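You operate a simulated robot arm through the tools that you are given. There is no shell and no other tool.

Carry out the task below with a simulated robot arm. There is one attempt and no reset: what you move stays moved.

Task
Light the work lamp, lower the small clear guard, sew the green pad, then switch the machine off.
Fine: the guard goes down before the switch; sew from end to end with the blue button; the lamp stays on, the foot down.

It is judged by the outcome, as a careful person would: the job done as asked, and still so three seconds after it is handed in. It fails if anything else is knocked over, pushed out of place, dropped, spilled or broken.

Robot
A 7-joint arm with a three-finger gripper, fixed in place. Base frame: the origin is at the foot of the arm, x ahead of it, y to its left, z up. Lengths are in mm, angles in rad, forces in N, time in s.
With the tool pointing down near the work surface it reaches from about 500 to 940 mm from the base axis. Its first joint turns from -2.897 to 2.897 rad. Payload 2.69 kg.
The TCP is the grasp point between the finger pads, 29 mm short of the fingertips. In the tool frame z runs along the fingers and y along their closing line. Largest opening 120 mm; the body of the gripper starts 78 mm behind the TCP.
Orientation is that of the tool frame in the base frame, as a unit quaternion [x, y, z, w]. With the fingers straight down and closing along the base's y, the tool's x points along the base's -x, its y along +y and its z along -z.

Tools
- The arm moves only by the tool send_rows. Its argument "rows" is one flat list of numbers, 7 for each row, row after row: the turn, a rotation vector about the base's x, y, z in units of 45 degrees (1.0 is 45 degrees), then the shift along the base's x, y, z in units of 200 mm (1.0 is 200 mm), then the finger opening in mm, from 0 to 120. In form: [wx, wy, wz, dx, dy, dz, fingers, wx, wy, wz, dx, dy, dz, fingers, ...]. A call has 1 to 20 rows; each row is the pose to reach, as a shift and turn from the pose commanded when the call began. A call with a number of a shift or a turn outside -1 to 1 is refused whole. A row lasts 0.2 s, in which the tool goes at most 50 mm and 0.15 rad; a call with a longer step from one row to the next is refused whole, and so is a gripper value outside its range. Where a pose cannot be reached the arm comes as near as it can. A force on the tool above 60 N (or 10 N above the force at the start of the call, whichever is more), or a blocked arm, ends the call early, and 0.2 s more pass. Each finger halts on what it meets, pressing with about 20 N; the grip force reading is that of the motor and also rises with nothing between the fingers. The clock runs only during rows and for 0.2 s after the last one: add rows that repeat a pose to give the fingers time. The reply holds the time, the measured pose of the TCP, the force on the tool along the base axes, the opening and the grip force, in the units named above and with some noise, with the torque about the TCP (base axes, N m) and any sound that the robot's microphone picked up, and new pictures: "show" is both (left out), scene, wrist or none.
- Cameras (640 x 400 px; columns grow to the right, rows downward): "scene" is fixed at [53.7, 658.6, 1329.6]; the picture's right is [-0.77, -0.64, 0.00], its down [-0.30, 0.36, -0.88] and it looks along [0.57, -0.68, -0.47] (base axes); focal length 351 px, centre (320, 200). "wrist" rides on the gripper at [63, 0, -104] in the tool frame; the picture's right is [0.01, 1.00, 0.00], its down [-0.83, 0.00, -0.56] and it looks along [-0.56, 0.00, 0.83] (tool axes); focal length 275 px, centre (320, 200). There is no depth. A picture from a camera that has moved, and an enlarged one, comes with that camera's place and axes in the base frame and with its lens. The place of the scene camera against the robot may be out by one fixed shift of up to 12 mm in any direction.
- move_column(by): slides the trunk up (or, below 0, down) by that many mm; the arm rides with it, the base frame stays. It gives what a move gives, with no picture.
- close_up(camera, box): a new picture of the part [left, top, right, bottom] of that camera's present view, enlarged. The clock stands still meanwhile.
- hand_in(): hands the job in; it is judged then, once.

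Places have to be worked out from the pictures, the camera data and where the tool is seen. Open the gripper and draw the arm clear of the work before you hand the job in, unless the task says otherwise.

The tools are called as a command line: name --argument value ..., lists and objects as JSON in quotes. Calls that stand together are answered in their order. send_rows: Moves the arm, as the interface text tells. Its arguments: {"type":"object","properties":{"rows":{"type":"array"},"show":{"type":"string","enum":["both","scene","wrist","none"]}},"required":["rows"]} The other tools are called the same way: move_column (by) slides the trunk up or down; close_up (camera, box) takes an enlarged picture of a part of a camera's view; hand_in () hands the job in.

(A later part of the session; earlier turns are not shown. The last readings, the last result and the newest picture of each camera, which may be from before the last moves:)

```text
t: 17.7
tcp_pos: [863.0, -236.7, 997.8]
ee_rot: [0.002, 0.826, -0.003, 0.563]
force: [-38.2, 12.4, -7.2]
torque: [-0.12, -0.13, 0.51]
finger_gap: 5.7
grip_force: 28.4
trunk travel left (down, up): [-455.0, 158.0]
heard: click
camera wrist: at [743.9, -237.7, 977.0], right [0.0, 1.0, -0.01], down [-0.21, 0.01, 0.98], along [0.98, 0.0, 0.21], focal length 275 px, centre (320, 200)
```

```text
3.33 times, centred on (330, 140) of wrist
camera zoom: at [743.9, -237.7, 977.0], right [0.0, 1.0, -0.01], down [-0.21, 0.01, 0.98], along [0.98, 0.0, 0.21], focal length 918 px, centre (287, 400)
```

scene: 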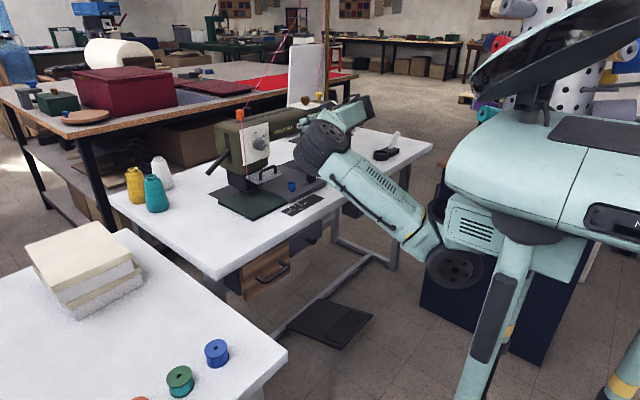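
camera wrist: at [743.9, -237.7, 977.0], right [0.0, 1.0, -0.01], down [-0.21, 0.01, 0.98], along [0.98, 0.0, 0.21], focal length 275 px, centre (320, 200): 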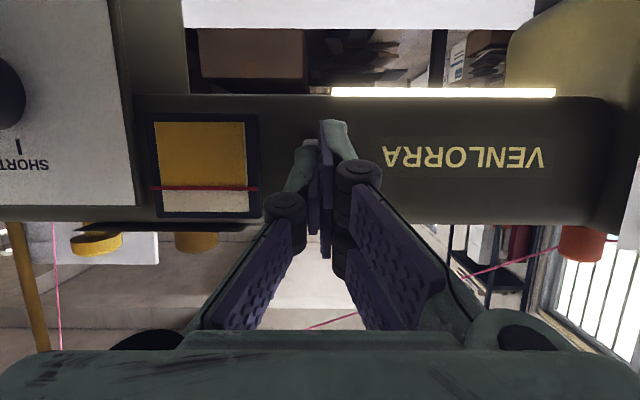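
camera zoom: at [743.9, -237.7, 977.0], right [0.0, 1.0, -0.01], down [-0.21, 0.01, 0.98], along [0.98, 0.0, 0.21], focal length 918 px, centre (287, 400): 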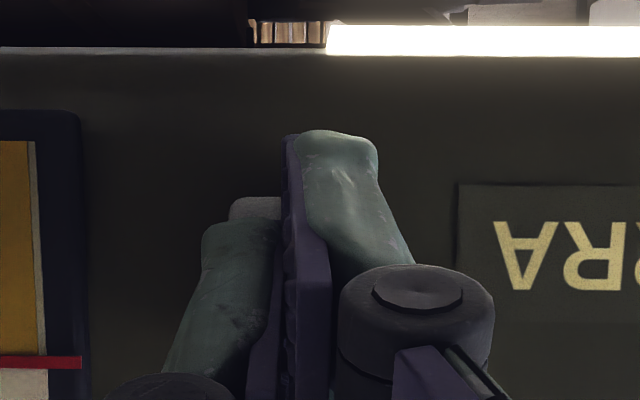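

I heard a click and a bright strip came on under the machine's arm, so the lamp is lit. I'll back straight off the button.

send_rows --rows '[0, 0, 0, -0.05, 0, 0, 0, 0, 0, 0, -0.15, 0, 0, 0, 0, 0, 0, -0.3, 0, 0, 0, 0, 0, 0, -0.5, 0.1, 0, 0, 0, 0, 0, -0.7, 0.2, 0, 0, 0, 0, 0, -0.9, 0.3, 0, 0]' --show "both"

close_up --camera "scene" --box '[200, 90, 360, 220]'

```text
t: 19.1
tcp_pos: [688.4, -177.3, 995.0]
ee_rot: [0.001, 0.825, -0.003, 0.565]
force: [-0.5, 1.0, 0.4]
torque: [-0.02, 0.0, 0.02]
finger_gap: 0.0
grip_force: 28.2
trunk travel left (down, up): [-455.0, 158.0]
camera wrist: at [568.6, -177.5, 975.1], right [0.0, 1.0, -0.01], down [-0.22, 0.01, 0.98], along [0.98, 0.0, 0.22], focal length 275 px, centre (320, 200)
```

scene: 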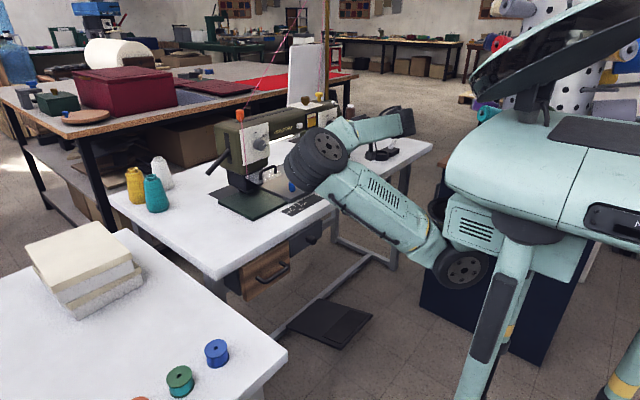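
wrist: 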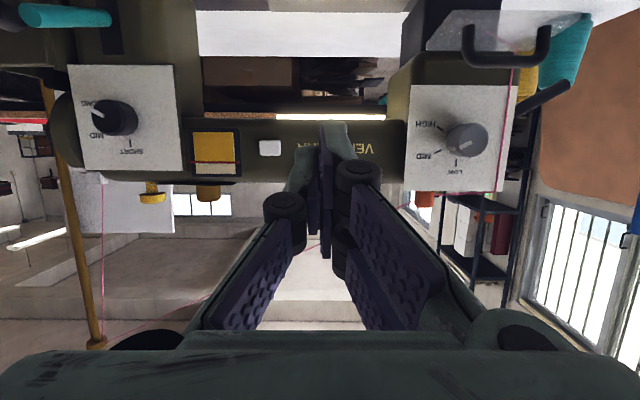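

```text
3.08 times, centred on (280, 155) of scene
camera zoom: at [53.7, 658.6, 1329.6], right [-0.77, -0.64, 0.0], down [-0.3, 0.36, -0.88], along [0.57, -0.68, -0.47], focal length 1081 px, centre (443, 338)
```

zoom: 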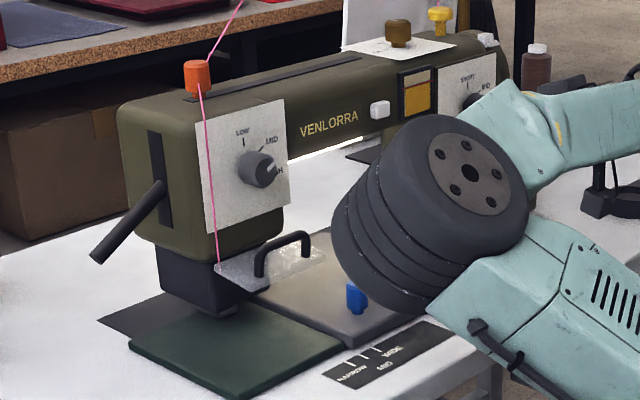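

The lamp is clearly on, lighting the bed. Next I'll bring the camera in front of the guard at about its own height to see how it is hinged.

send_rows --rows '[0, 0, 0, 0, 0.15, -0.05, 0, 0, 0, 0, 0, 0.3, -0.1, 0, 0, 0, 0, 0, 0.45, -0.15, 0, 0, 0, 0, 0, 0.6, -0.2, 0, 0, 0, 0, 0, 0.75, -0.25, 0, 0, 0, 0, 0, 0.75, -0.3, 0]' --show "both"

close_up --camera "wrist" --box '[220, 0, 420, 125]'

```text
t: 20.5
tcp_pos: [685.9, -27.1, 937.0]
ee_rot: [0.002, 0.825, -0.003, 0.565]
force: [0.2, -0.1, -0.5]
torque: [0.01, -0.01, 0.01]
finger_gap: 0.0
grip_force: 28.6
trunk travel left (down, up): [-455.0, 158.0]
camera wrist: at [566.4, -27.0, 915.5], right [0.0, 1.0, -0.01], down [-0.22, 0.01, 0.98], along [0.98, 0.0, 0.22], focal length 275 px, centre (320, 200)
```

scene: 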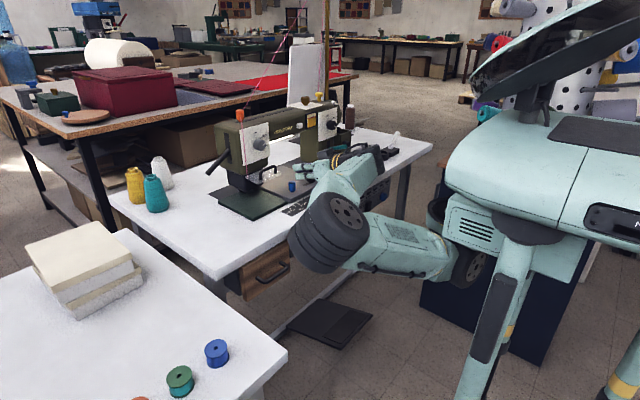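
wrist: 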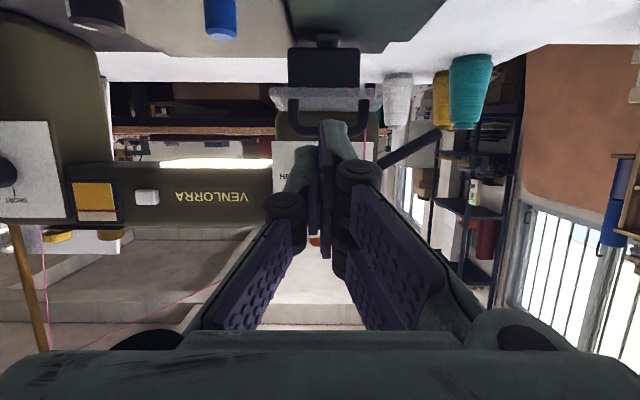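

```text
3.20 times, centred on (320, 62) of wrist
camera zoom: at [566.4, -27.0, 915.5], right [0.0, 1.0, -0.01], down [-0.22, 0.01, 0.98], along [0.98, 0.0, 0.22], focal length 881 px, centre (320, 640)
```

zoom: 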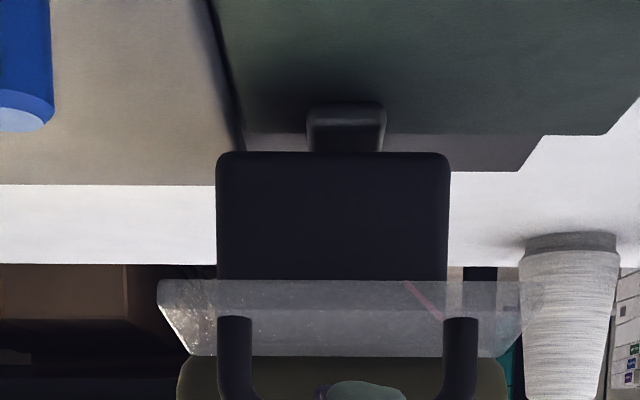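

The guard plate is nearly horizontal. Its front edge is at about x 810, z 875 and its back (hinge) edge at about x 865, z 888, with y running from -69 to 27. To fix the handle bar's position I need a higher view with a good baseline, so I'll tilt back and rise.

send_rows --rows '[0, 0.155, 0, -0.1, -0.06, 0.12, 0, 0, 0.31, 0, -0.2, -0.12, 0.24, 0, 0, 0.465, 0, -0.3, -0.18, 0.36, 0, 0, 0.62, 0, -0.3, -0.24, 0.48, 0, 0, 0.76, 0, -0.3, -0.3, 0.6, 0, 0, 0.76, 0, -0.25, -0.3, 0.75, 0]' --show "wrist"

close_up --camera "wrist" --box '[330, 60, 490, 160]'

```text
t: 21.9
tcp_pos: [636.7, -88.3, 1087.3]
ee_rot: [0.0, 0.955, -0.003, 0.297]
force: [0.2, 0.0, 0.7]
torque: [0.0, 0.06, -0.01]
finger_gap: 0.0
grip_force: 29.0
trunk travel left (down, up): [-455.0, 158.0]
camera wrist: at [526.2, -88.3, 1137.9], right [0.0, 1.0, -0.01], down [0.37, 0.01, 0.93], along [0.93, 0.0, -0.37], focal length 275 px, centre (320, 200)
```

wrist: 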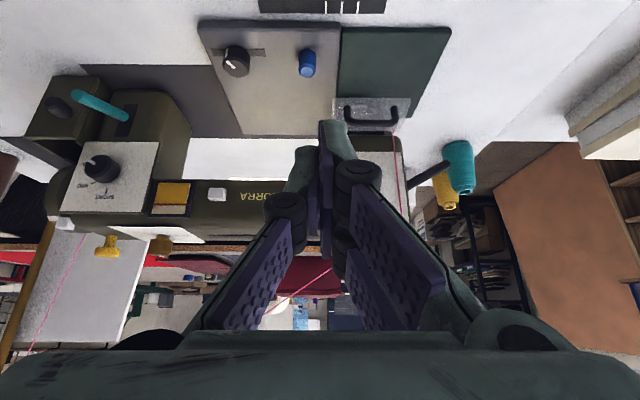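

```text
4.00 times, centred on (410, 110) of wrist
camera zoom: at [526.2, -88.3, 1137.9], right [0.0, 1.0, -0.01], down [0.37, 0.01, 0.93], along [0.93, 0.0, -0.37], focal length 1101 px, centre (-40, 560)
```

zoom: 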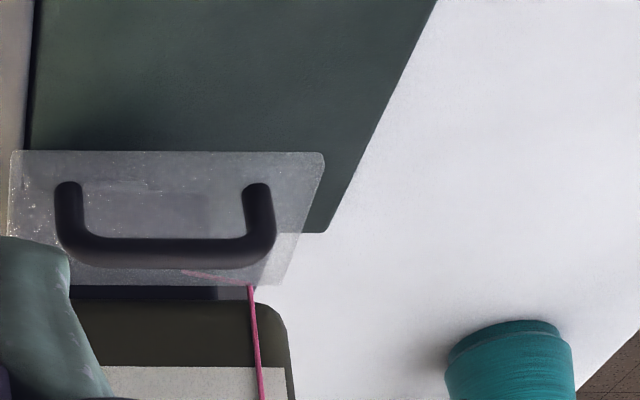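

The handle bar comes out at about (825, -21, 911), spanning y from -56 to 14, with the hinge line at about (877, 888). I'll push the bar down with the closed fingertips along its arc, starting from just above it.

send_rows --rows '[0, 0, 0, 0.14, 0.056, -0.115, 0, 0, 0, 0, 0.28, 0.112, -0.23, 0, 0, 0, 0, 0.42, 0.168, -0.345, 0, 0, 0, 0, 0.56, 0.224, -0.46, 0, 0, 0, 0, 0.7, 0.28, -0.575, 0, 0, 0, 0, 0.835, 0.335, -0.66, 0]' --show "both"

close_up --camera "wrist" --box '[240, 60, 420, 180]'

close_up --camera "scene" --box '[210, 110, 330, 210]'

```text
t: 23.3
tcp_pos: [802.9, -17.2, 954.8]
ee_rot: [0.001, 0.955, -0.003, 0.298]
force: [0.1, -0.5, 1.5]
torque: [0.01, -0.03, 0.01]
finger_gap: 0.0
grip_force: 28.9
trunk travel left (down, up): [-455.0, 158.0]
camera wrist: at [692.6, -17.4, 1006.0], right [0.0, 1.0, -0.01], down [0.37, 0.01, 0.93], along [0.93, 0.0, -0.37], focal length 275 px, centre (320, 200)
```

scene: 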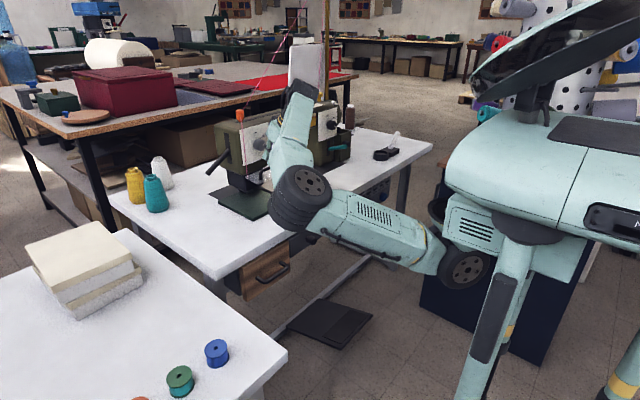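
wrist: 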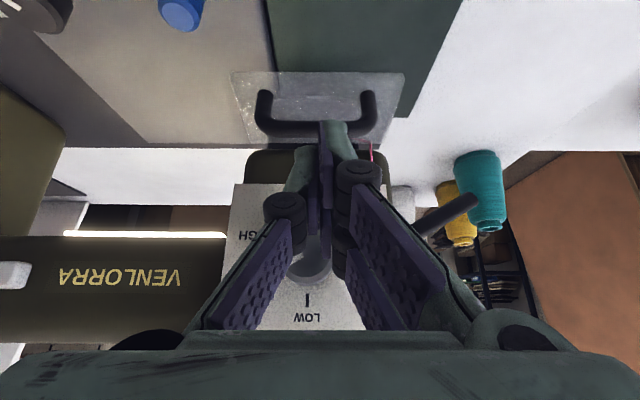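

```text
3.33 times, centred on (330, 120) of wrist
camera zoom: at [692.6, -17.4, 1006.0], right [0.0, 1.0, -0.01], down [0.37, 0.01, 0.93], along [0.93, 0.0, -0.37], focal length 918 px, centre (287, 467)
```

zoom: 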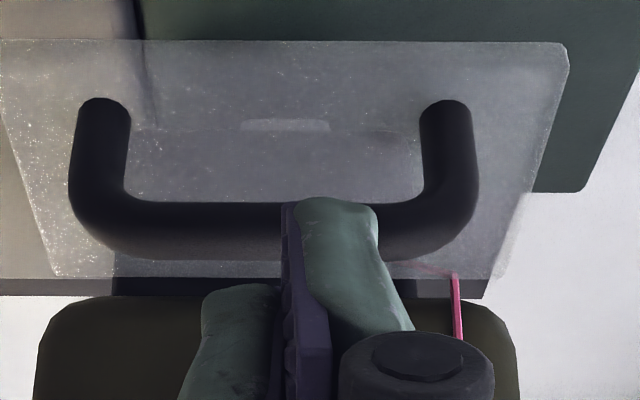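

```text
4.00 times, centred on (270, 160) of scene
camera zoom: at [53.7, 658.6, 1329.6], right [-0.77, -0.64, 0.0], down [-0.3, 0.36, -0.88], along [0.57, -0.68, -0.47], focal length 1405 px, centre (520, 360)
```

zoom: 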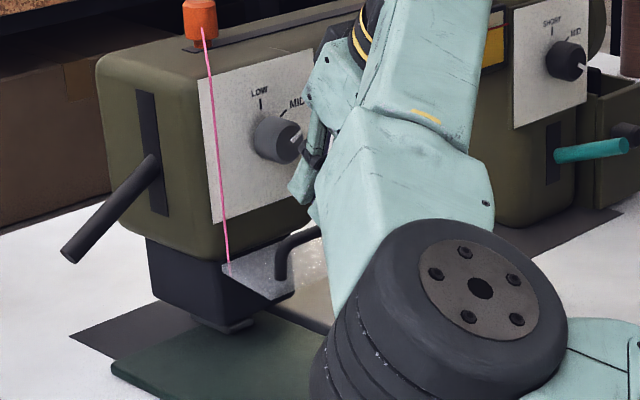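

The fingertips are directly above the bar. I'll push down along the first part of the arc and check the force.

send_rows --rows '[0, 0, 0, 0.0145, -0.02, -0.0765, 0, 0, 0, 0, 0, -0.02, -0.12, 0, 0, 0, 0, -0.01, -0.02, -0.169, 0, 0, 0, 0, -0.01, -0.02, -0.219, 0]' --show "wrist"

close_up --camera "wrist" --box '[220, 60, 440, 200]'

close_up --camera "scene" --box '[210, 110, 330, 210]'

```text
t: 24.3
tcp_pos: [800.9, -24.1, 910.8]
ee_rot: [0.0, 0.955, -0.003, 0.297]
force: [-0.3, 0.5, 0.1]
torque: [0.03, -0.02, -0.03]
finger_gap: 0.0
grip_force: 28.4
trunk travel left (down, up): [-455.0, 158.0]
camera wrist: at [691.2, -23.9, 960.6], right [0.0, 1.0, -0.01], down [0.37, 0.01, 0.93], along [0.93, 0.0, -0.37], focal length 275 px, centre (320, 200)
```

wrist: 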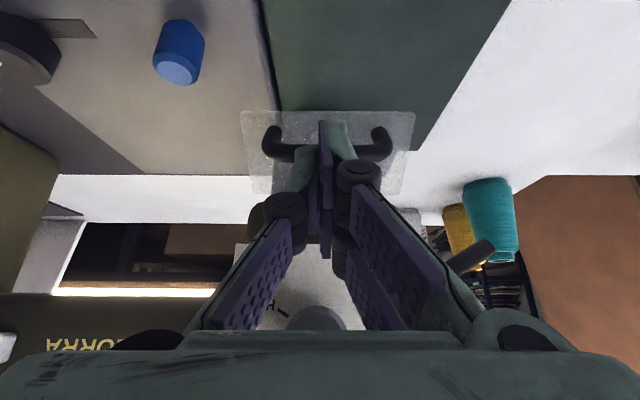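

```text
2.86 times, centred on (330, 130) of wrist
camera zoom: at [691.2, -23.9, 960.6], right [0.0, 1.0, -0.01], down [0.37, 0.01, 0.93], along [0.93, 0.0, -0.37], focal length 786 px, centre (291, 400)
```

zoom: 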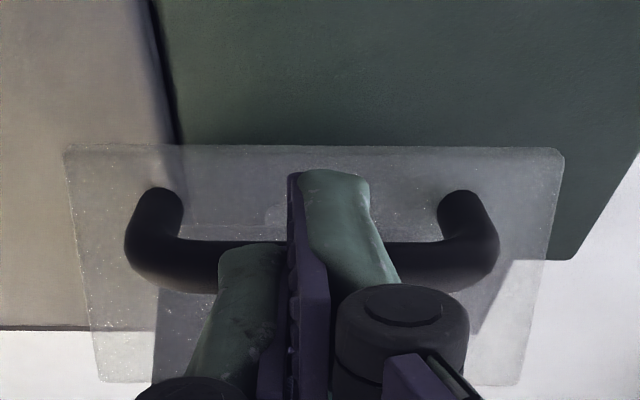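

```text
4.00 times, centred on (270, 160) of scene
camera zoom: at [53.7, 658.6, 1329.6], right [-0.77, -0.64, 0.0], down [-0.3, 0.36, -0.88], along [0.57, -0.68, -0.47], focal length 1405 px, centre (520, 360)
```

zoom: 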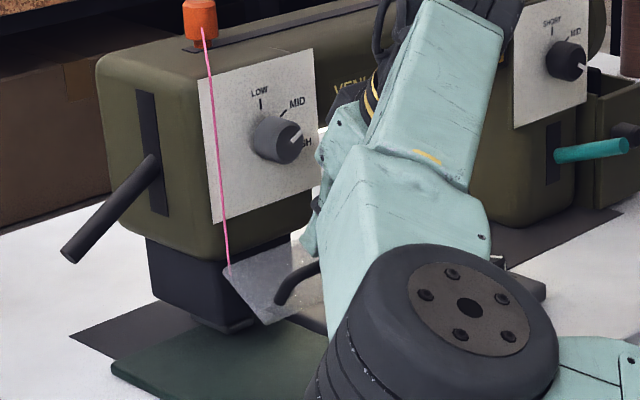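

The plate is swinging down smoothly with almost no force, and it is hinged at the back as I thought. I'll continue along the rest of the arc.

send_rows --rows '[0, 0, 0, 0.0095, 0.01, -0.0485, 0, 0, 0, 0, 0.0265, 0.01, -0.0955, 0, 0, 0, 0, 0.0515, 0.01, -0.139, 0, 0, 0, 0, 0.0835, 0.01, -0.1775, 0]' --show "wrist"

close_up --camera "wrist" --box '[220, 60, 440, 200]'

close_up --camera "scene" --box '[210, 110, 330, 210]'

```text
t: 25.3
tcp_pos: [817.9, -22.2, 874.5]
ee_rot: [-0.001, 0.954, -0.002, 0.298]
force: [0.3, -0.2, -0.9]
torque: [0.01, 0.03, 0.01]
finger_gap: 0.1
grip_force: 28.1
trunk travel left (down, up): [-455.0, 158.0]
camera wrist: at [707.4, -22.7, 925.7], right [0.0, 1.0, -0.01], down [0.37, 0.01, 0.93], along [0.93, 0.0, -0.37], focal length 275 px, centre (320, 200)
```

wrist: 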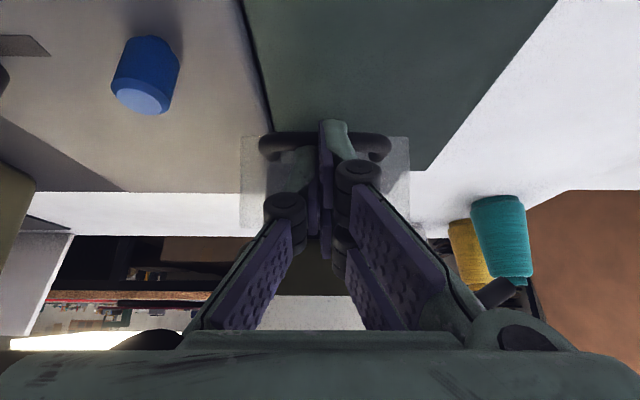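

```text
2.86 times, centred on (330, 130) of wrist
camera zoom: at [707.4, -22.7, 925.7], right [0.0, 1.0, -0.01], down [0.37, 0.01, 0.93], along [0.93, 0.0, -0.37], focal length 786 px, centre (291, 400)
```

zoom: 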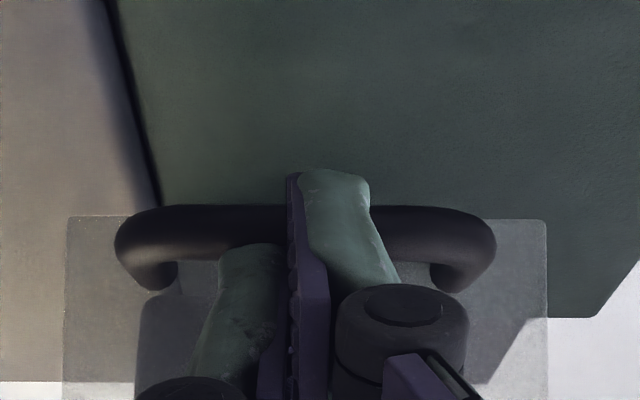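

```text
4.00 times, centred on (270, 160) of scene
camera zoom: at [53.7, 658.6, 1329.6], right [-0.77, -0.64, 0.0], down [-0.3, 0.36, -0.88], along [0.57, -0.68, -0.47], focal length 1405 px, centre (520, 360)
```

zoom: 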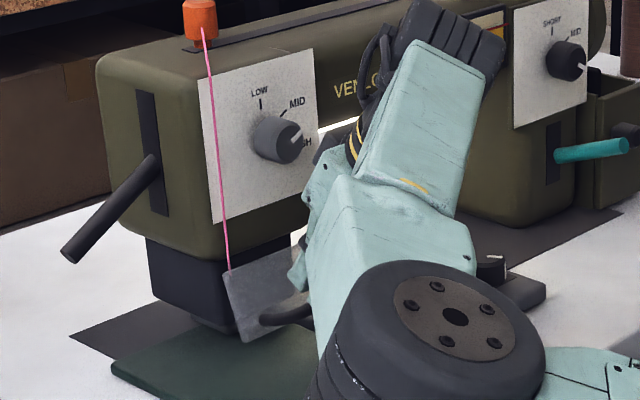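

The guard is nearly vertical. I'll press the last few degrees until I feel the stop or hear a click.

send_rows --rows '[0, 0, 0, 0.025, 0, -0.019, 0, 0, 0, 0, 0.042, 0, -0.03, 0, 0, 0, 0, 0.058, 0, -0.04, 0]' --show "wrist"

close_up --camera "wrist" --box '[220, 60, 440, 200]'

close_up --camera "scene" --box '[210, 110, 330, 210]'

```text
t: 26.1
tcp_pos: [830.9, -22.9, 867.7]
ee_rot: [0.001, 0.955, -0.003, 0.298]
force: [-0.5, 0.4, 0.1]
torque: [-0.03, -0.01, -0.02]
finger_gap: 0.1
grip_force: 28.1
trunk travel left (down, up): [-455.0, 158.0]
camera wrist: at [719.0, -23.1, 917.9], right [0.0, 1.0, -0.01], down [0.37, 0.01, 0.93], along [0.93, 0.0, -0.37], focal length 275 px, centre (320, 200)
```

wrist: 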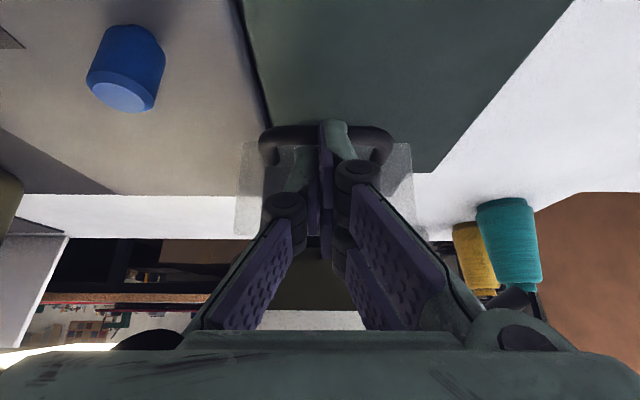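

```text
2.86 times, centred on (330, 130) of wrist
camera zoom: at [719.0, -23.1, 917.9], right [0.0, 1.0, -0.01], down [0.37, 0.01, 0.93], along [0.93, 0.0, -0.37], focal length 786 px, centre (291, 400)
```

zoom: 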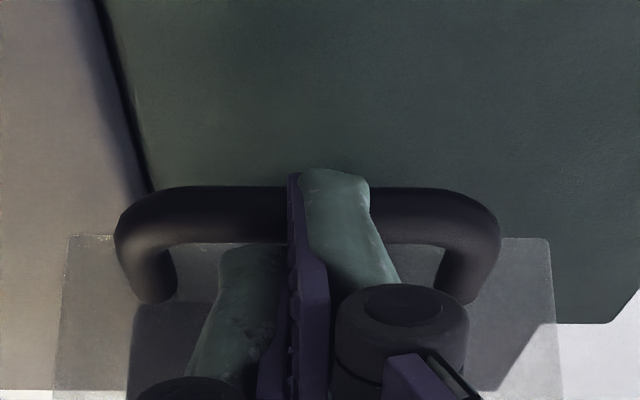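

```text
4.00 times, centred on (270, 160) of scene
camera zoom: at [53.7, 658.6, 1329.6], right [-0.77, -0.64, 0.0], down [-0.3, 0.36, -0.88], along [0.57, -0.68, -0.47], focal length 1405 px, centre (520, 360)
```

zoom: 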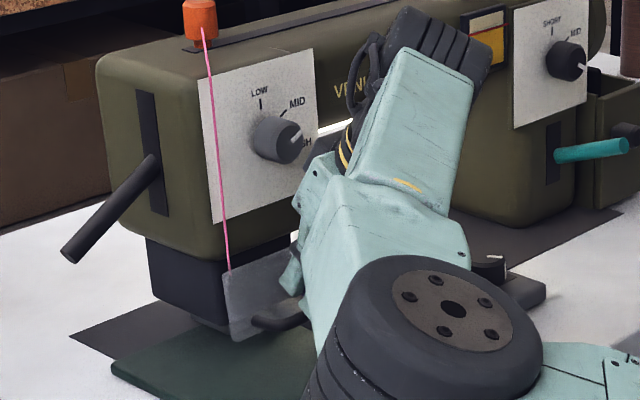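

The plate looks almost vertical, but I've felt no stop yet. I'll push gently forward a few more millimetres.

send_rows --rows '[0, 0, 0, 0.02, 0, -0.01, 0, 0, 0, 0, 0.04, 0, -0.015, 0, 0, 0, 0, 0.06, 0, -0.02, 0]' --show "wrist"

close_up --camera "scene" --box '[210, 110, 330, 210]'

```text
t: 26.9
tcp_pos: [836.4, -23.5, 865.1]
ee_rot: [0.001, 0.955, -0.002, 0.295]
force: [-52.2, 4.6, 9.0]
torque: [-0.08, 0.31, 0.32]
finger_gap: 0.0
grip_force: 28.3
trunk travel left (down, up): [-455.0, 158.0]
camera wrist: at [726.0, -23.5, 916.2], right [0.0, 1.0, -0.01], down [0.37, 0.01, 0.93], along [0.93, 0.0, -0.37], focal length 275 px, centre (320, 200)
```

wrist: 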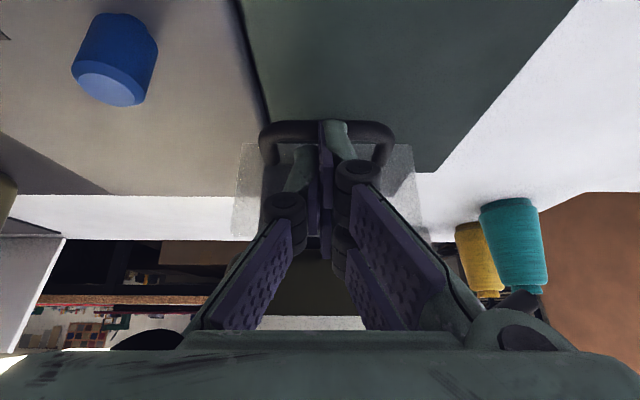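

```text
4.00 times, centred on (270, 160) of scene
camera zoom: at [53.7, 658.6, 1329.6], right [-0.77, -0.64, 0.0], down [-0.3, 0.36, -0.88], along [0.57, -0.68, -0.47], focal length 1405 px, centre (520, 360)
```

zoom: 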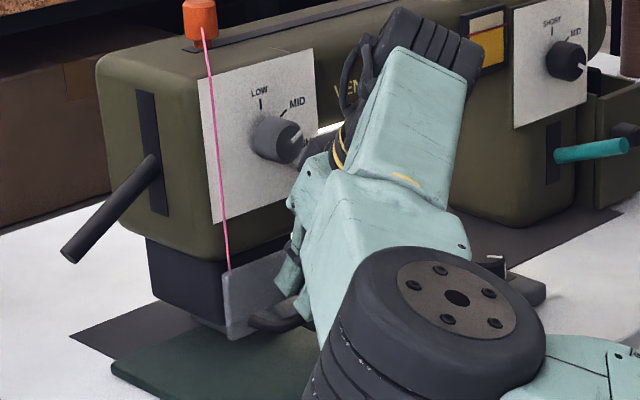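

The stop is firm (-52 N), so the guard is fully down. I'll withdraw straight back in -x and then look.

send_rows --rows '[0, 0, 0, -0.05, 0, 0.01, 0, 0, 0, 0, -0.15, 0, 0.03, 0, 0, 0, 0, -0.3, -0.05, 0.1, 0, 0, 0, 0, -0.5, -0.15, 0.2, 0, 0, 0, 0, -0.7, -0.3, 0.3, 0]' --show "both"

close_up --camera "wrist" --box '[310, 60, 500, 200]'

close_up --camera "scene" --box '[210, 110, 330, 210]'

```text
refused: row 5 steps farther than a row can; nothing moved
```

```text
2.86 times, centred on (405, 130) of wrist
camera zoom: at [726.0, -23.5, 916.2], right [0.0, 1.0, -0.01], down [0.37, 0.01, 0.93], along [0.93, 0.0, -0.37], focal length 786 px, centre (77, 400)
```

zoom: 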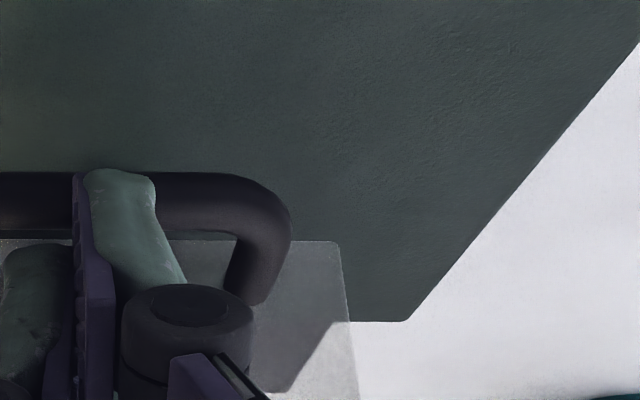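

```text
4.00 times, centred on (270, 160) of scene
camera zoom: at [53.7, 658.6, 1329.6], right [-0.77, -0.64, 0.0], down [-0.3, 0.36, -0.88], along [0.57, -0.68, -0.47], focal length 1405 px, centre (520, 360)
```

zoom: 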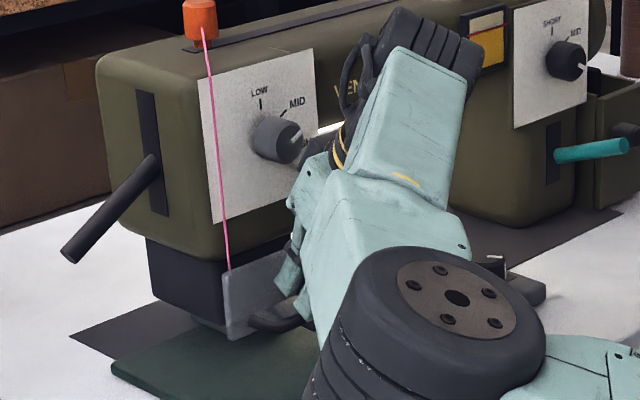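

The long step was refused, so nothing moved. I'll relax the pressure first and then retreat along the tool axis, so the fingers can't hook the handle and lift the guard again.

send_rows --rows '[0, 0, 0, -0.04, 0, 0.015, 0, 0, 0, 0, -0.09, 0, 0.09, 0, 0, 0, 0, -0.18, 0, 0.22, 0, 0, 0, 0, -0.3, 0, 0.38, 0, 0, 0, 0, -0.45, -0.1, 0.5, 0, 0, 0, 0, -0.6, -0.25, 0.5, 0]' --show "both"

close_up --camera "wrist" --box '[310, 60, 500, 200]'

close_up --camera "scene" --box '[210, 110, 330, 210]'

```text
t: 28.3
tcp_pos: [719.6, -72.6, 962.1]
ee_rot: [0.0, 0.955, -0.003, 0.297]
force: [-0.7, 0.3, -0.1]
torque: [0.0, -0.01, 0.02]
finger_gap: 0.0
grip_force: 28.3
trunk travel left (down, up): [-455.0, 158.0]
camera wrist: at [608.4, -73.2, 1013.7], right [0.0, 1.0, -0.01], down [0.37, 0.01, 0.93], along [0.93, 0.0, -0.37], focal length 275 px, centre (320, 200)
```

scene: 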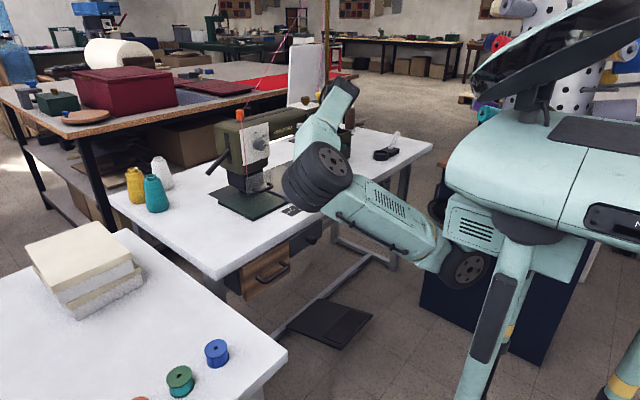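
wrist: 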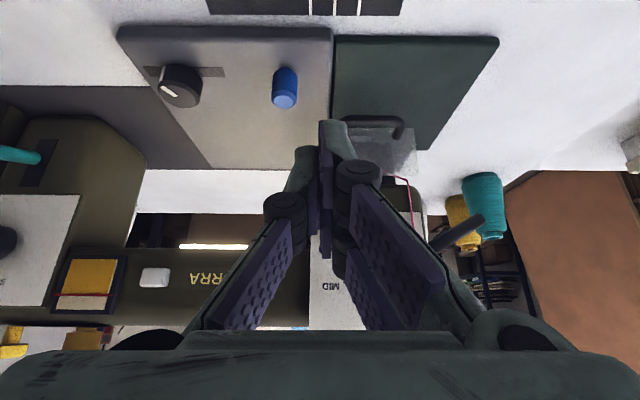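

```text
2.86 times, centred on (405, 130) of wrist
camera zoom: at [608.4, -73.2, 1013.7], right [0.0, 1.0, -0.01], down [0.37, 0.01, 0.93], along [0.93, 0.0, -0.37], focal length 786 px, centre (77, 400)
```

zoom: 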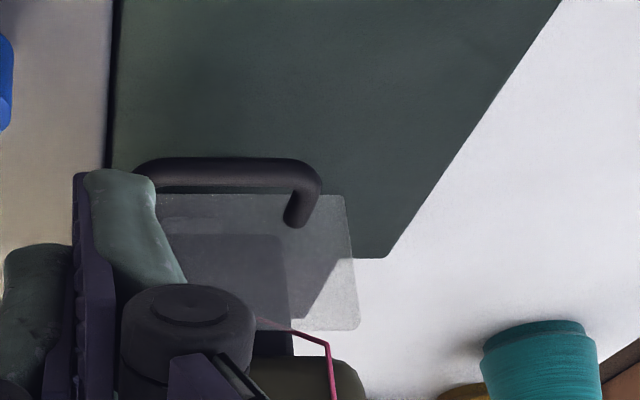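

```text
4.00 times, centred on (270, 160) of scene
camera zoom: at [53.7, 658.6, 1329.6], right [-0.77, -0.64, 0.0], down [-0.3, 0.36, -0.88], along [0.57, -0.68, -0.47], focal length 1405 px, centre (520, 360)
```

zoom: 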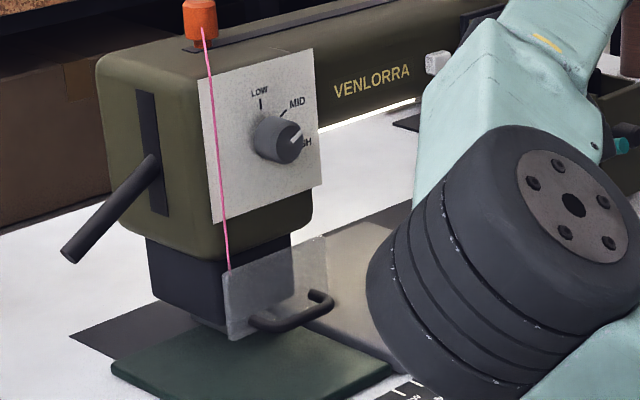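

The guard now hangs vertically in front of the needle. Next is the power panel, so I'll retract off the table towards the panel's y before lowering the trunk.

send_rows --rows '[0, 0, 0, -0.15, -0.1, 0, 0, 0, 0, 0, -0.3, -0.25, 0, 0, 0, 0, 0, -0.45, -0.4, 0, 0, 0, 0, 0, -0.6, -0.58, 0, 0, 0, 0, 0, -0.75, -0.76, 0, 0, 0, 0, 0, -0.9, -0.95, 0, 0]' --show "both"

close_up --camera "scene" --box '[205, 110, 285, 220]'

```text
t: 29.7
tcp_pos: [539.4, -261.6, 960.7]
ee_rot: [0.0, 0.955, -0.003, 0.297]
force: [-1.0, 0.3, -0.5]
torque: [-0.01, 0.02, -0.03]
finger_gap: 0.0
grip_force: 28.5
trunk travel left (down, up): [-455.0, 158.0]
camera wrist: at [429.2, -261.9, 1011.8], right [0.0, 1.0, -0.01], down [0.37, 0.01, 0.93], along [0.93, 0.0, -0.37], focal length 275 px, centre (320, 200)
```

scene: 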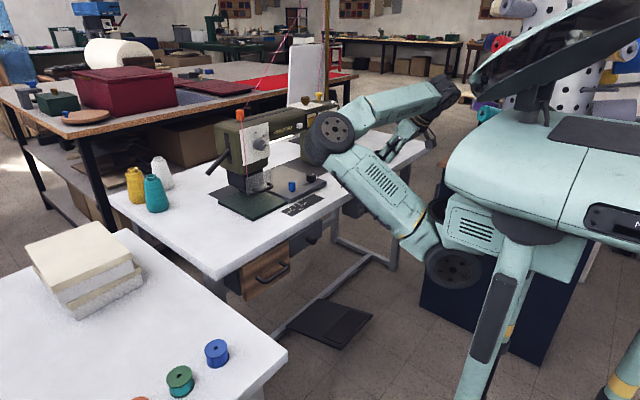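
wrist: 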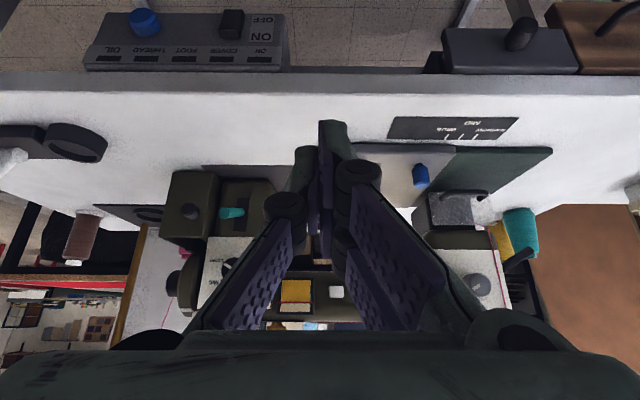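

```text
3.64 times, centred on (245, 165) of scene
camera zoom: at [53.7, 658.6, 1329.6], right [-0.77, -0.64, 0.0], down [-0.3, 0.36, -0.88], along [0.57, -0.68, -0.47], focal length 1277 px, centre (593, 327)
```

zoom: 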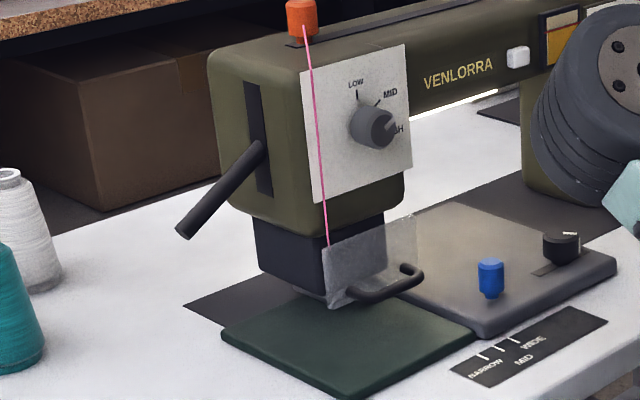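

Everything is holding: the guard is down and the lamp is on. I'll lower the trunk in stages to bring the hand to panel height.

move_column --by -150

send_rows --rows '[0, 0, 0, 0, -0.2, 0, 0, 0, 0, 0, 0, -0.4, 0, 0, 0, 0, 0, 0, -0.6, 0, 0]' --show "both"

```text
t: 31.4
tcp_pos: [539.9, -261.2, 810.1]
ee_rot: [0.001, 0.955, -0.004, 0.297]
force: [-0.8, 0.3, 0.4]
torque: [0.03, -0.02, -0.03]
finger_gap: 0.1
grip_force: 28.6
trunk travel left (down, up): [-305.0, 308.0]
```

```text
t: 32.2
tcp_pos: [539.8, -381.1, 809.5]
ee_rot: [0.0, 0.955, -0.003, 0.297]
force: [0.7, 0.2, 0.1]
torque: [0.0, 0.0, -0.03]
finger_gap: 0.1
grip_force: 29.2
trunk travel left (down, up): [-305.0, 308.0]
camera wrist: at [430.0, -381.4, 860.4], right [0.0, 1.0, -0.01], down [0.37, 0.01, 0.93], along [0.93, 0.0, -0.37], focal length 275 px, centre (320, 200)
```

scene: 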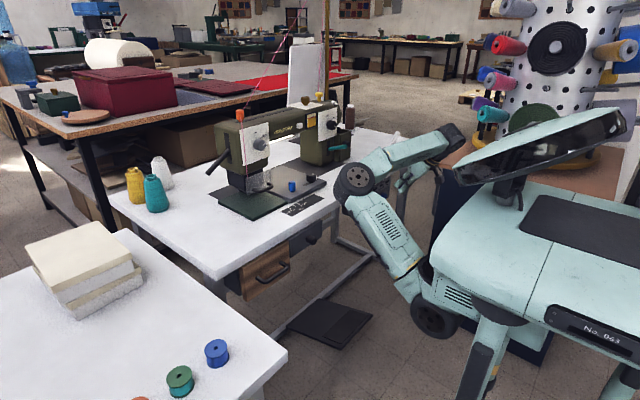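
wrist: 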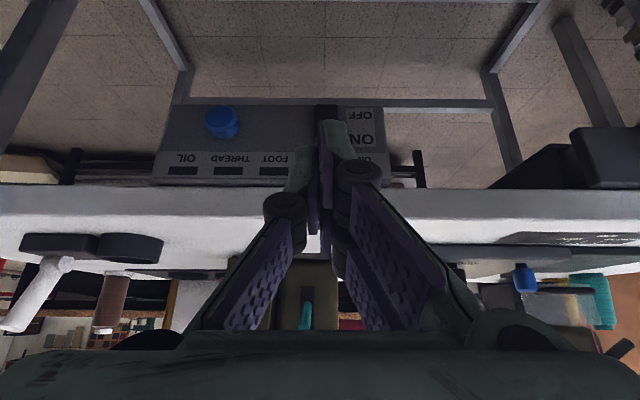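

move_column --by -120

send_rows --rows '[0, -0.155, 0, 0, 0, 0, 0, 0, -0.31, 0, 0, 0.1, 0, 0, 0, -0.465, 0, 0, 0.2, 0, 0, 0, -0.62, 0, 0, 0.3, 0, 0, 0, -0.77, 0, 0, 0.4, 0, 0]' --show "both"

close_up --camera "wrist" --box '[80, 60, 320, 210]'

```text
t: 33.8
tcp_pos: [541.5, -381.8, 688.8]
ee_rot: [0.0, 0.955, -0.003, 0.297]
force: [0.6, -0.8, 0.5]
torque: [-0.01, -0.01, 0.01]
finger_gap: 0.1
grip_force: 28.3
trunk travel left (down, up): [-185.0, 428.0]
```

```text
t: 35.0
tcp_pos: [566.6, -297.2, 682.2]
ee_rot: [0.005, 0.824, -0.007, 0.567]
force: [0.1, 0.0, -0.3]
torque: [0.02, -0.03, -0.01]
finger_gap: 0.1
grip_force: 28.8
out of reach, approached as far as the arm can: row 4, 5
trunk travel left (down, up): [-185.0, 428.0]
camera wrist: at [447.6, -296.3, 661.0], right [0.01, 1.0, -0.01], down [-0.22, 0.01, 0.97], along [0.97, -0.01, 0.22], focal length 275 px, centre (320, 200)
```

scene: 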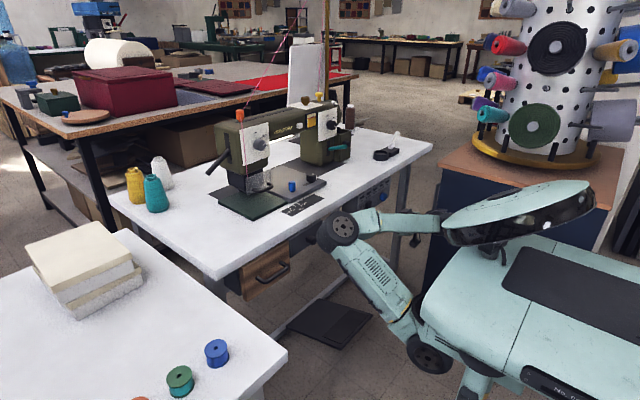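
wrist: 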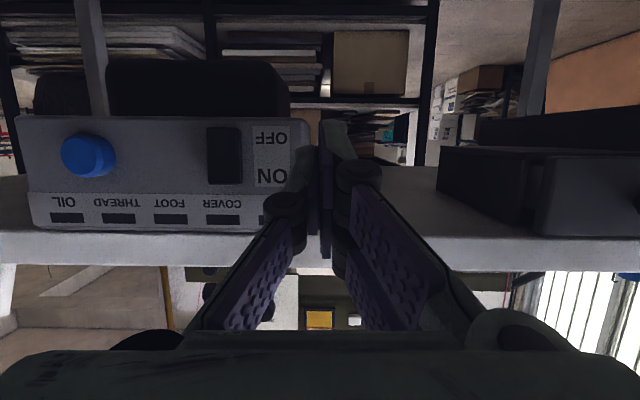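

```text
2.67 times, centred on (200, 135) of wrist
camera zoom: at [447.6, -296.3, 661.0], right [0.01, 1.0, -0.01], down [-0.22, 0.01, 0.97], along [0.97, -0.01, 0.22], focal length 734 px, centre (640, 373)
```

zoom: 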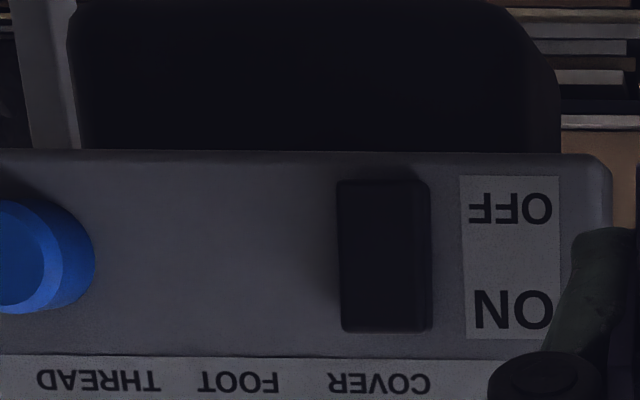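

The panel faces me with all indicators dark. The rocker is centred at about (675, -378, 677), with ON at the top and OFF at the bottom, and the blue button is at about (672, -488, 677). I'll move in front of the rocker's upper half.

send_rows --rows '[0, 0, 0, 0.1, -0.1, 0.01, 0, 0, 0, 0, 0.2, -0.2, 0.03, 0, 0, 0, 0, 0.25, -0.3, 0.05, 0, 0, 0, 0, 0.25, -0.4, 0.05, 0]' --show "both"

close_up --camera "scene" --box '[330, 160, 430, 230]'

```text
t: 36.0
tcp_pos: [617.5, -376.4, 692.2]
ee_rot: [0.002, 0.823, -0.003, 0.568]
force: [-0.2, -1.0, 0.1]
torque: [0.02, 0.02, 0.01]
finger_gap: 0.1
grip_force: 29.0
trunk travel left (down, up): [-185.0, 428.0]
camera wrist: at [497.7, -377.3, 671.5], right [0.0, 1.0, -0.01], down [-0.22, 0.01, 0.97], along [0.97, 0.0, 0.22], focal length 275 px, centre (320, 200)
```

scene: 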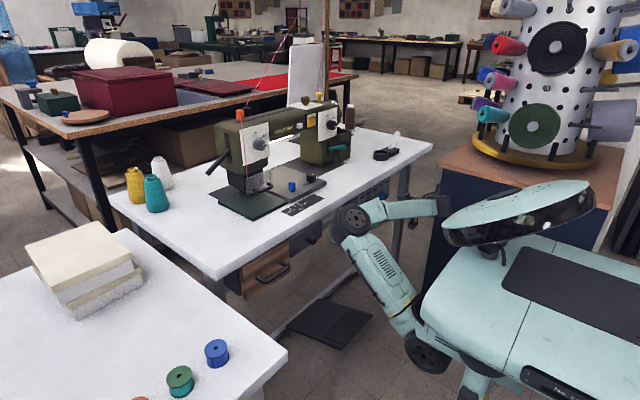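
wrist: 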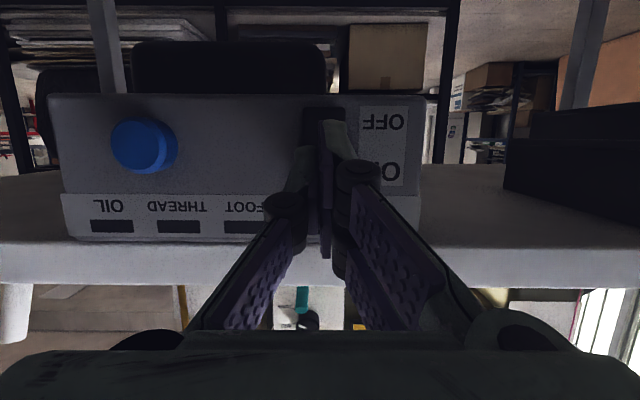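

```text
5.71 times, centred on (380, 195) of scene
camera zoom: at [53.7, 658.6, 1329.6], right [-0.77, -0.64, 0.0], down [-0.3, 0.36, -0.88], along [0.57, -0.68, -0.47], focal length 2007 px, centre (-23, 229)
```

zoom: 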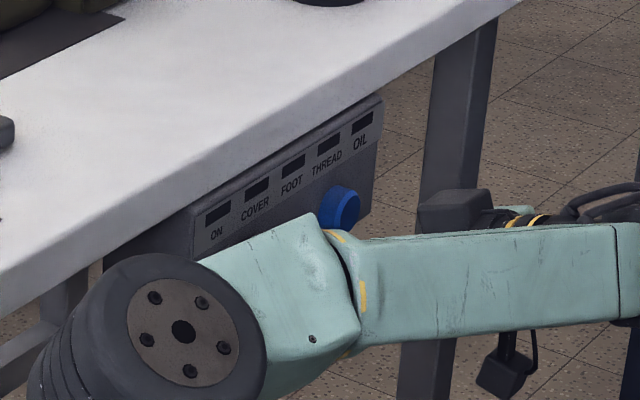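

I'm aligned with the rocker in y. I'll now creep forward onto its upper half.

send_rows --rows '[0, 0, 0, 0.05, 0, 0.02, 0, 0, 0, 0, 0.08, 0, 0.02, 0, 0, 0, 0, 0.1, 0, 0.02, 0, 0, 0, 0, 0.12, 0, 0.02, 0]' --show "wrist"

close_up --camera "wrist" --box '[230, 60, 430, 200]'

```text
t: 37.0
tcp_pos: [638.1, -375.5, 697.6]
ee_rot: [0.003, 0.823, -0.003, 0.568]
force: [-34.7, 9.1, -2.6]
torque: [-0.01, -0.12, 0.39]
finger_gap: 0.0
grip_force: 28.9
trunk travel left (down, up): [-185.0, 428.0]
camera wrist: at [518.4, -376.5, 675.3], right [0.01, 1.0, -0.01], down [-0.22, 0.01, 0.97], along [0.97, -0.01, 0.22], focal length 275 px, centre (320, 200)
```

wrist: 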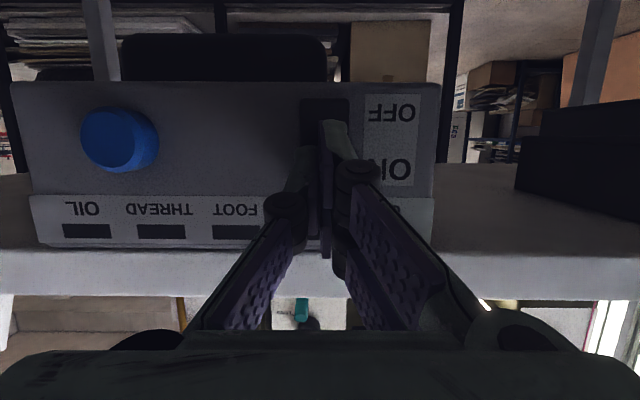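

```text
2.86 times, centred on (330, 130) of wrist
camera zoom: at [518.4, -376.5, 675.3], right [0.01, 1.0, -0.01], down [-0.22, 0.01, 0.97], along [0.97, -0.01, 0.22], focal length 786 px, centre (291, 400)
```

zoom: 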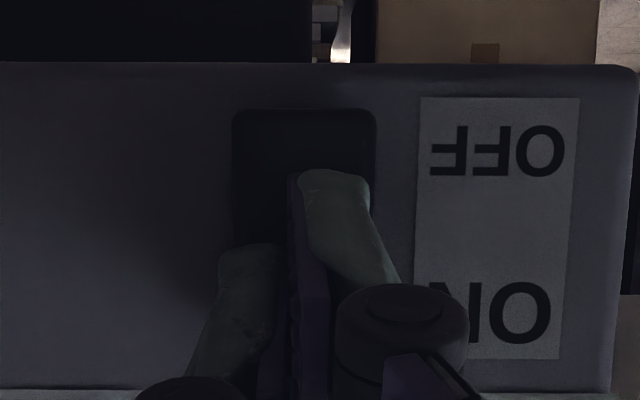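

There's contact at -35 N but no click yet. I'll press slightly higher and a little harder.

send_rows --rows '[0, 0, 0, 0.01, 0, 0.01, 0, 0, 0, 0, 0.02, 0, 0.01, 0, 0, 0, 0, 0.03, 0, 0.01, 0]' --show "wrist"

```text
t: 37.5
tcp_pos: [638.9, -377.6, 699.1]
ee_rot: [0.006, 0.823, -0.005, 0.567]
force: [-17.1, 7.0, 3.8]
torque: [0.0, -0.14, 0.3]
finger_gap: 0.1
grip_force: 28.8
trunk travel left (down, up): [-185.0, 428.0]
stopped in row 2: the force on the tool passed its limit at 63 N (the readings are from after the stop); the commanded pose is now the measured one
camera wrist: at [519.0, -377.0, 677.6], right [0.01, 1.0, -0.01], down [-0.22, 0.01, 0.97], along [0.97, -0.01, 0.22], focal length 275 px, centre (320, 200)
```

wrist: 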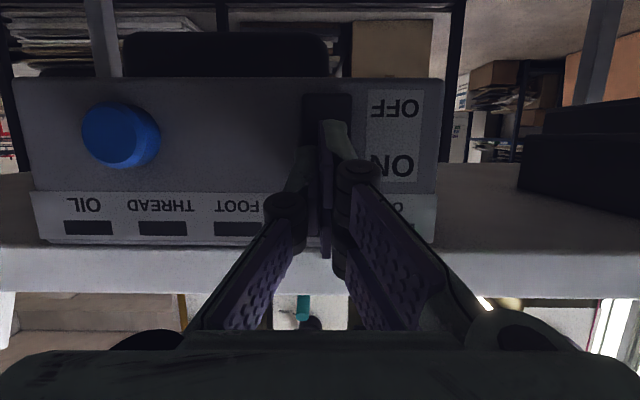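

No click, and the force limit was reached. I'll check the ON indicator in the scene view.

close_up --camera "scene" --box '[340, 170, 400, 215]'

close_up --camera "wrist" --box '[40, 70, 440, 250]'

```text
8.89 times, centred on (370, 192) of scene
camera zoom: at [53.7, 658.6, 1329.6], right [-0.77, -0.64, 0.0], down [-0.3, 0.36, -0.88], along [0.57, -0.68, -0.47], focal length 3122 px, centre (-124, 267)
```

zoom: 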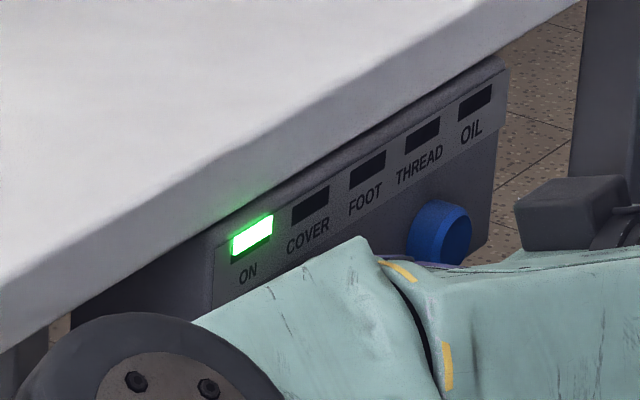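

```text
1.60 times, centred on (240, 160) of wrist
camera zoom: at [519.0, -377.0, 677.6], right [0.01, 1.0, -0.01], down [-0.22, 0.01, 0.97], along [0.97, -0.01, 0.22], focal length 440 px, centre (448, 264)
```

zoom: 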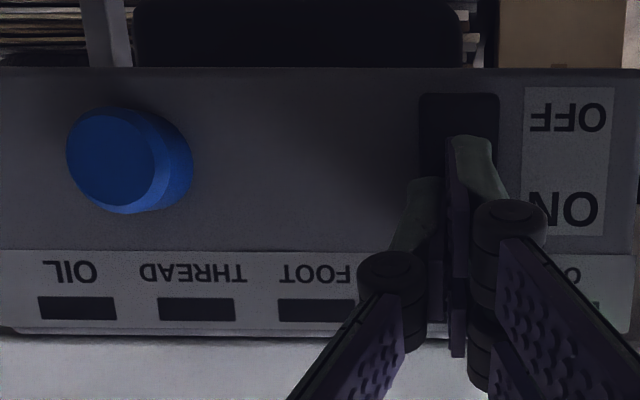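

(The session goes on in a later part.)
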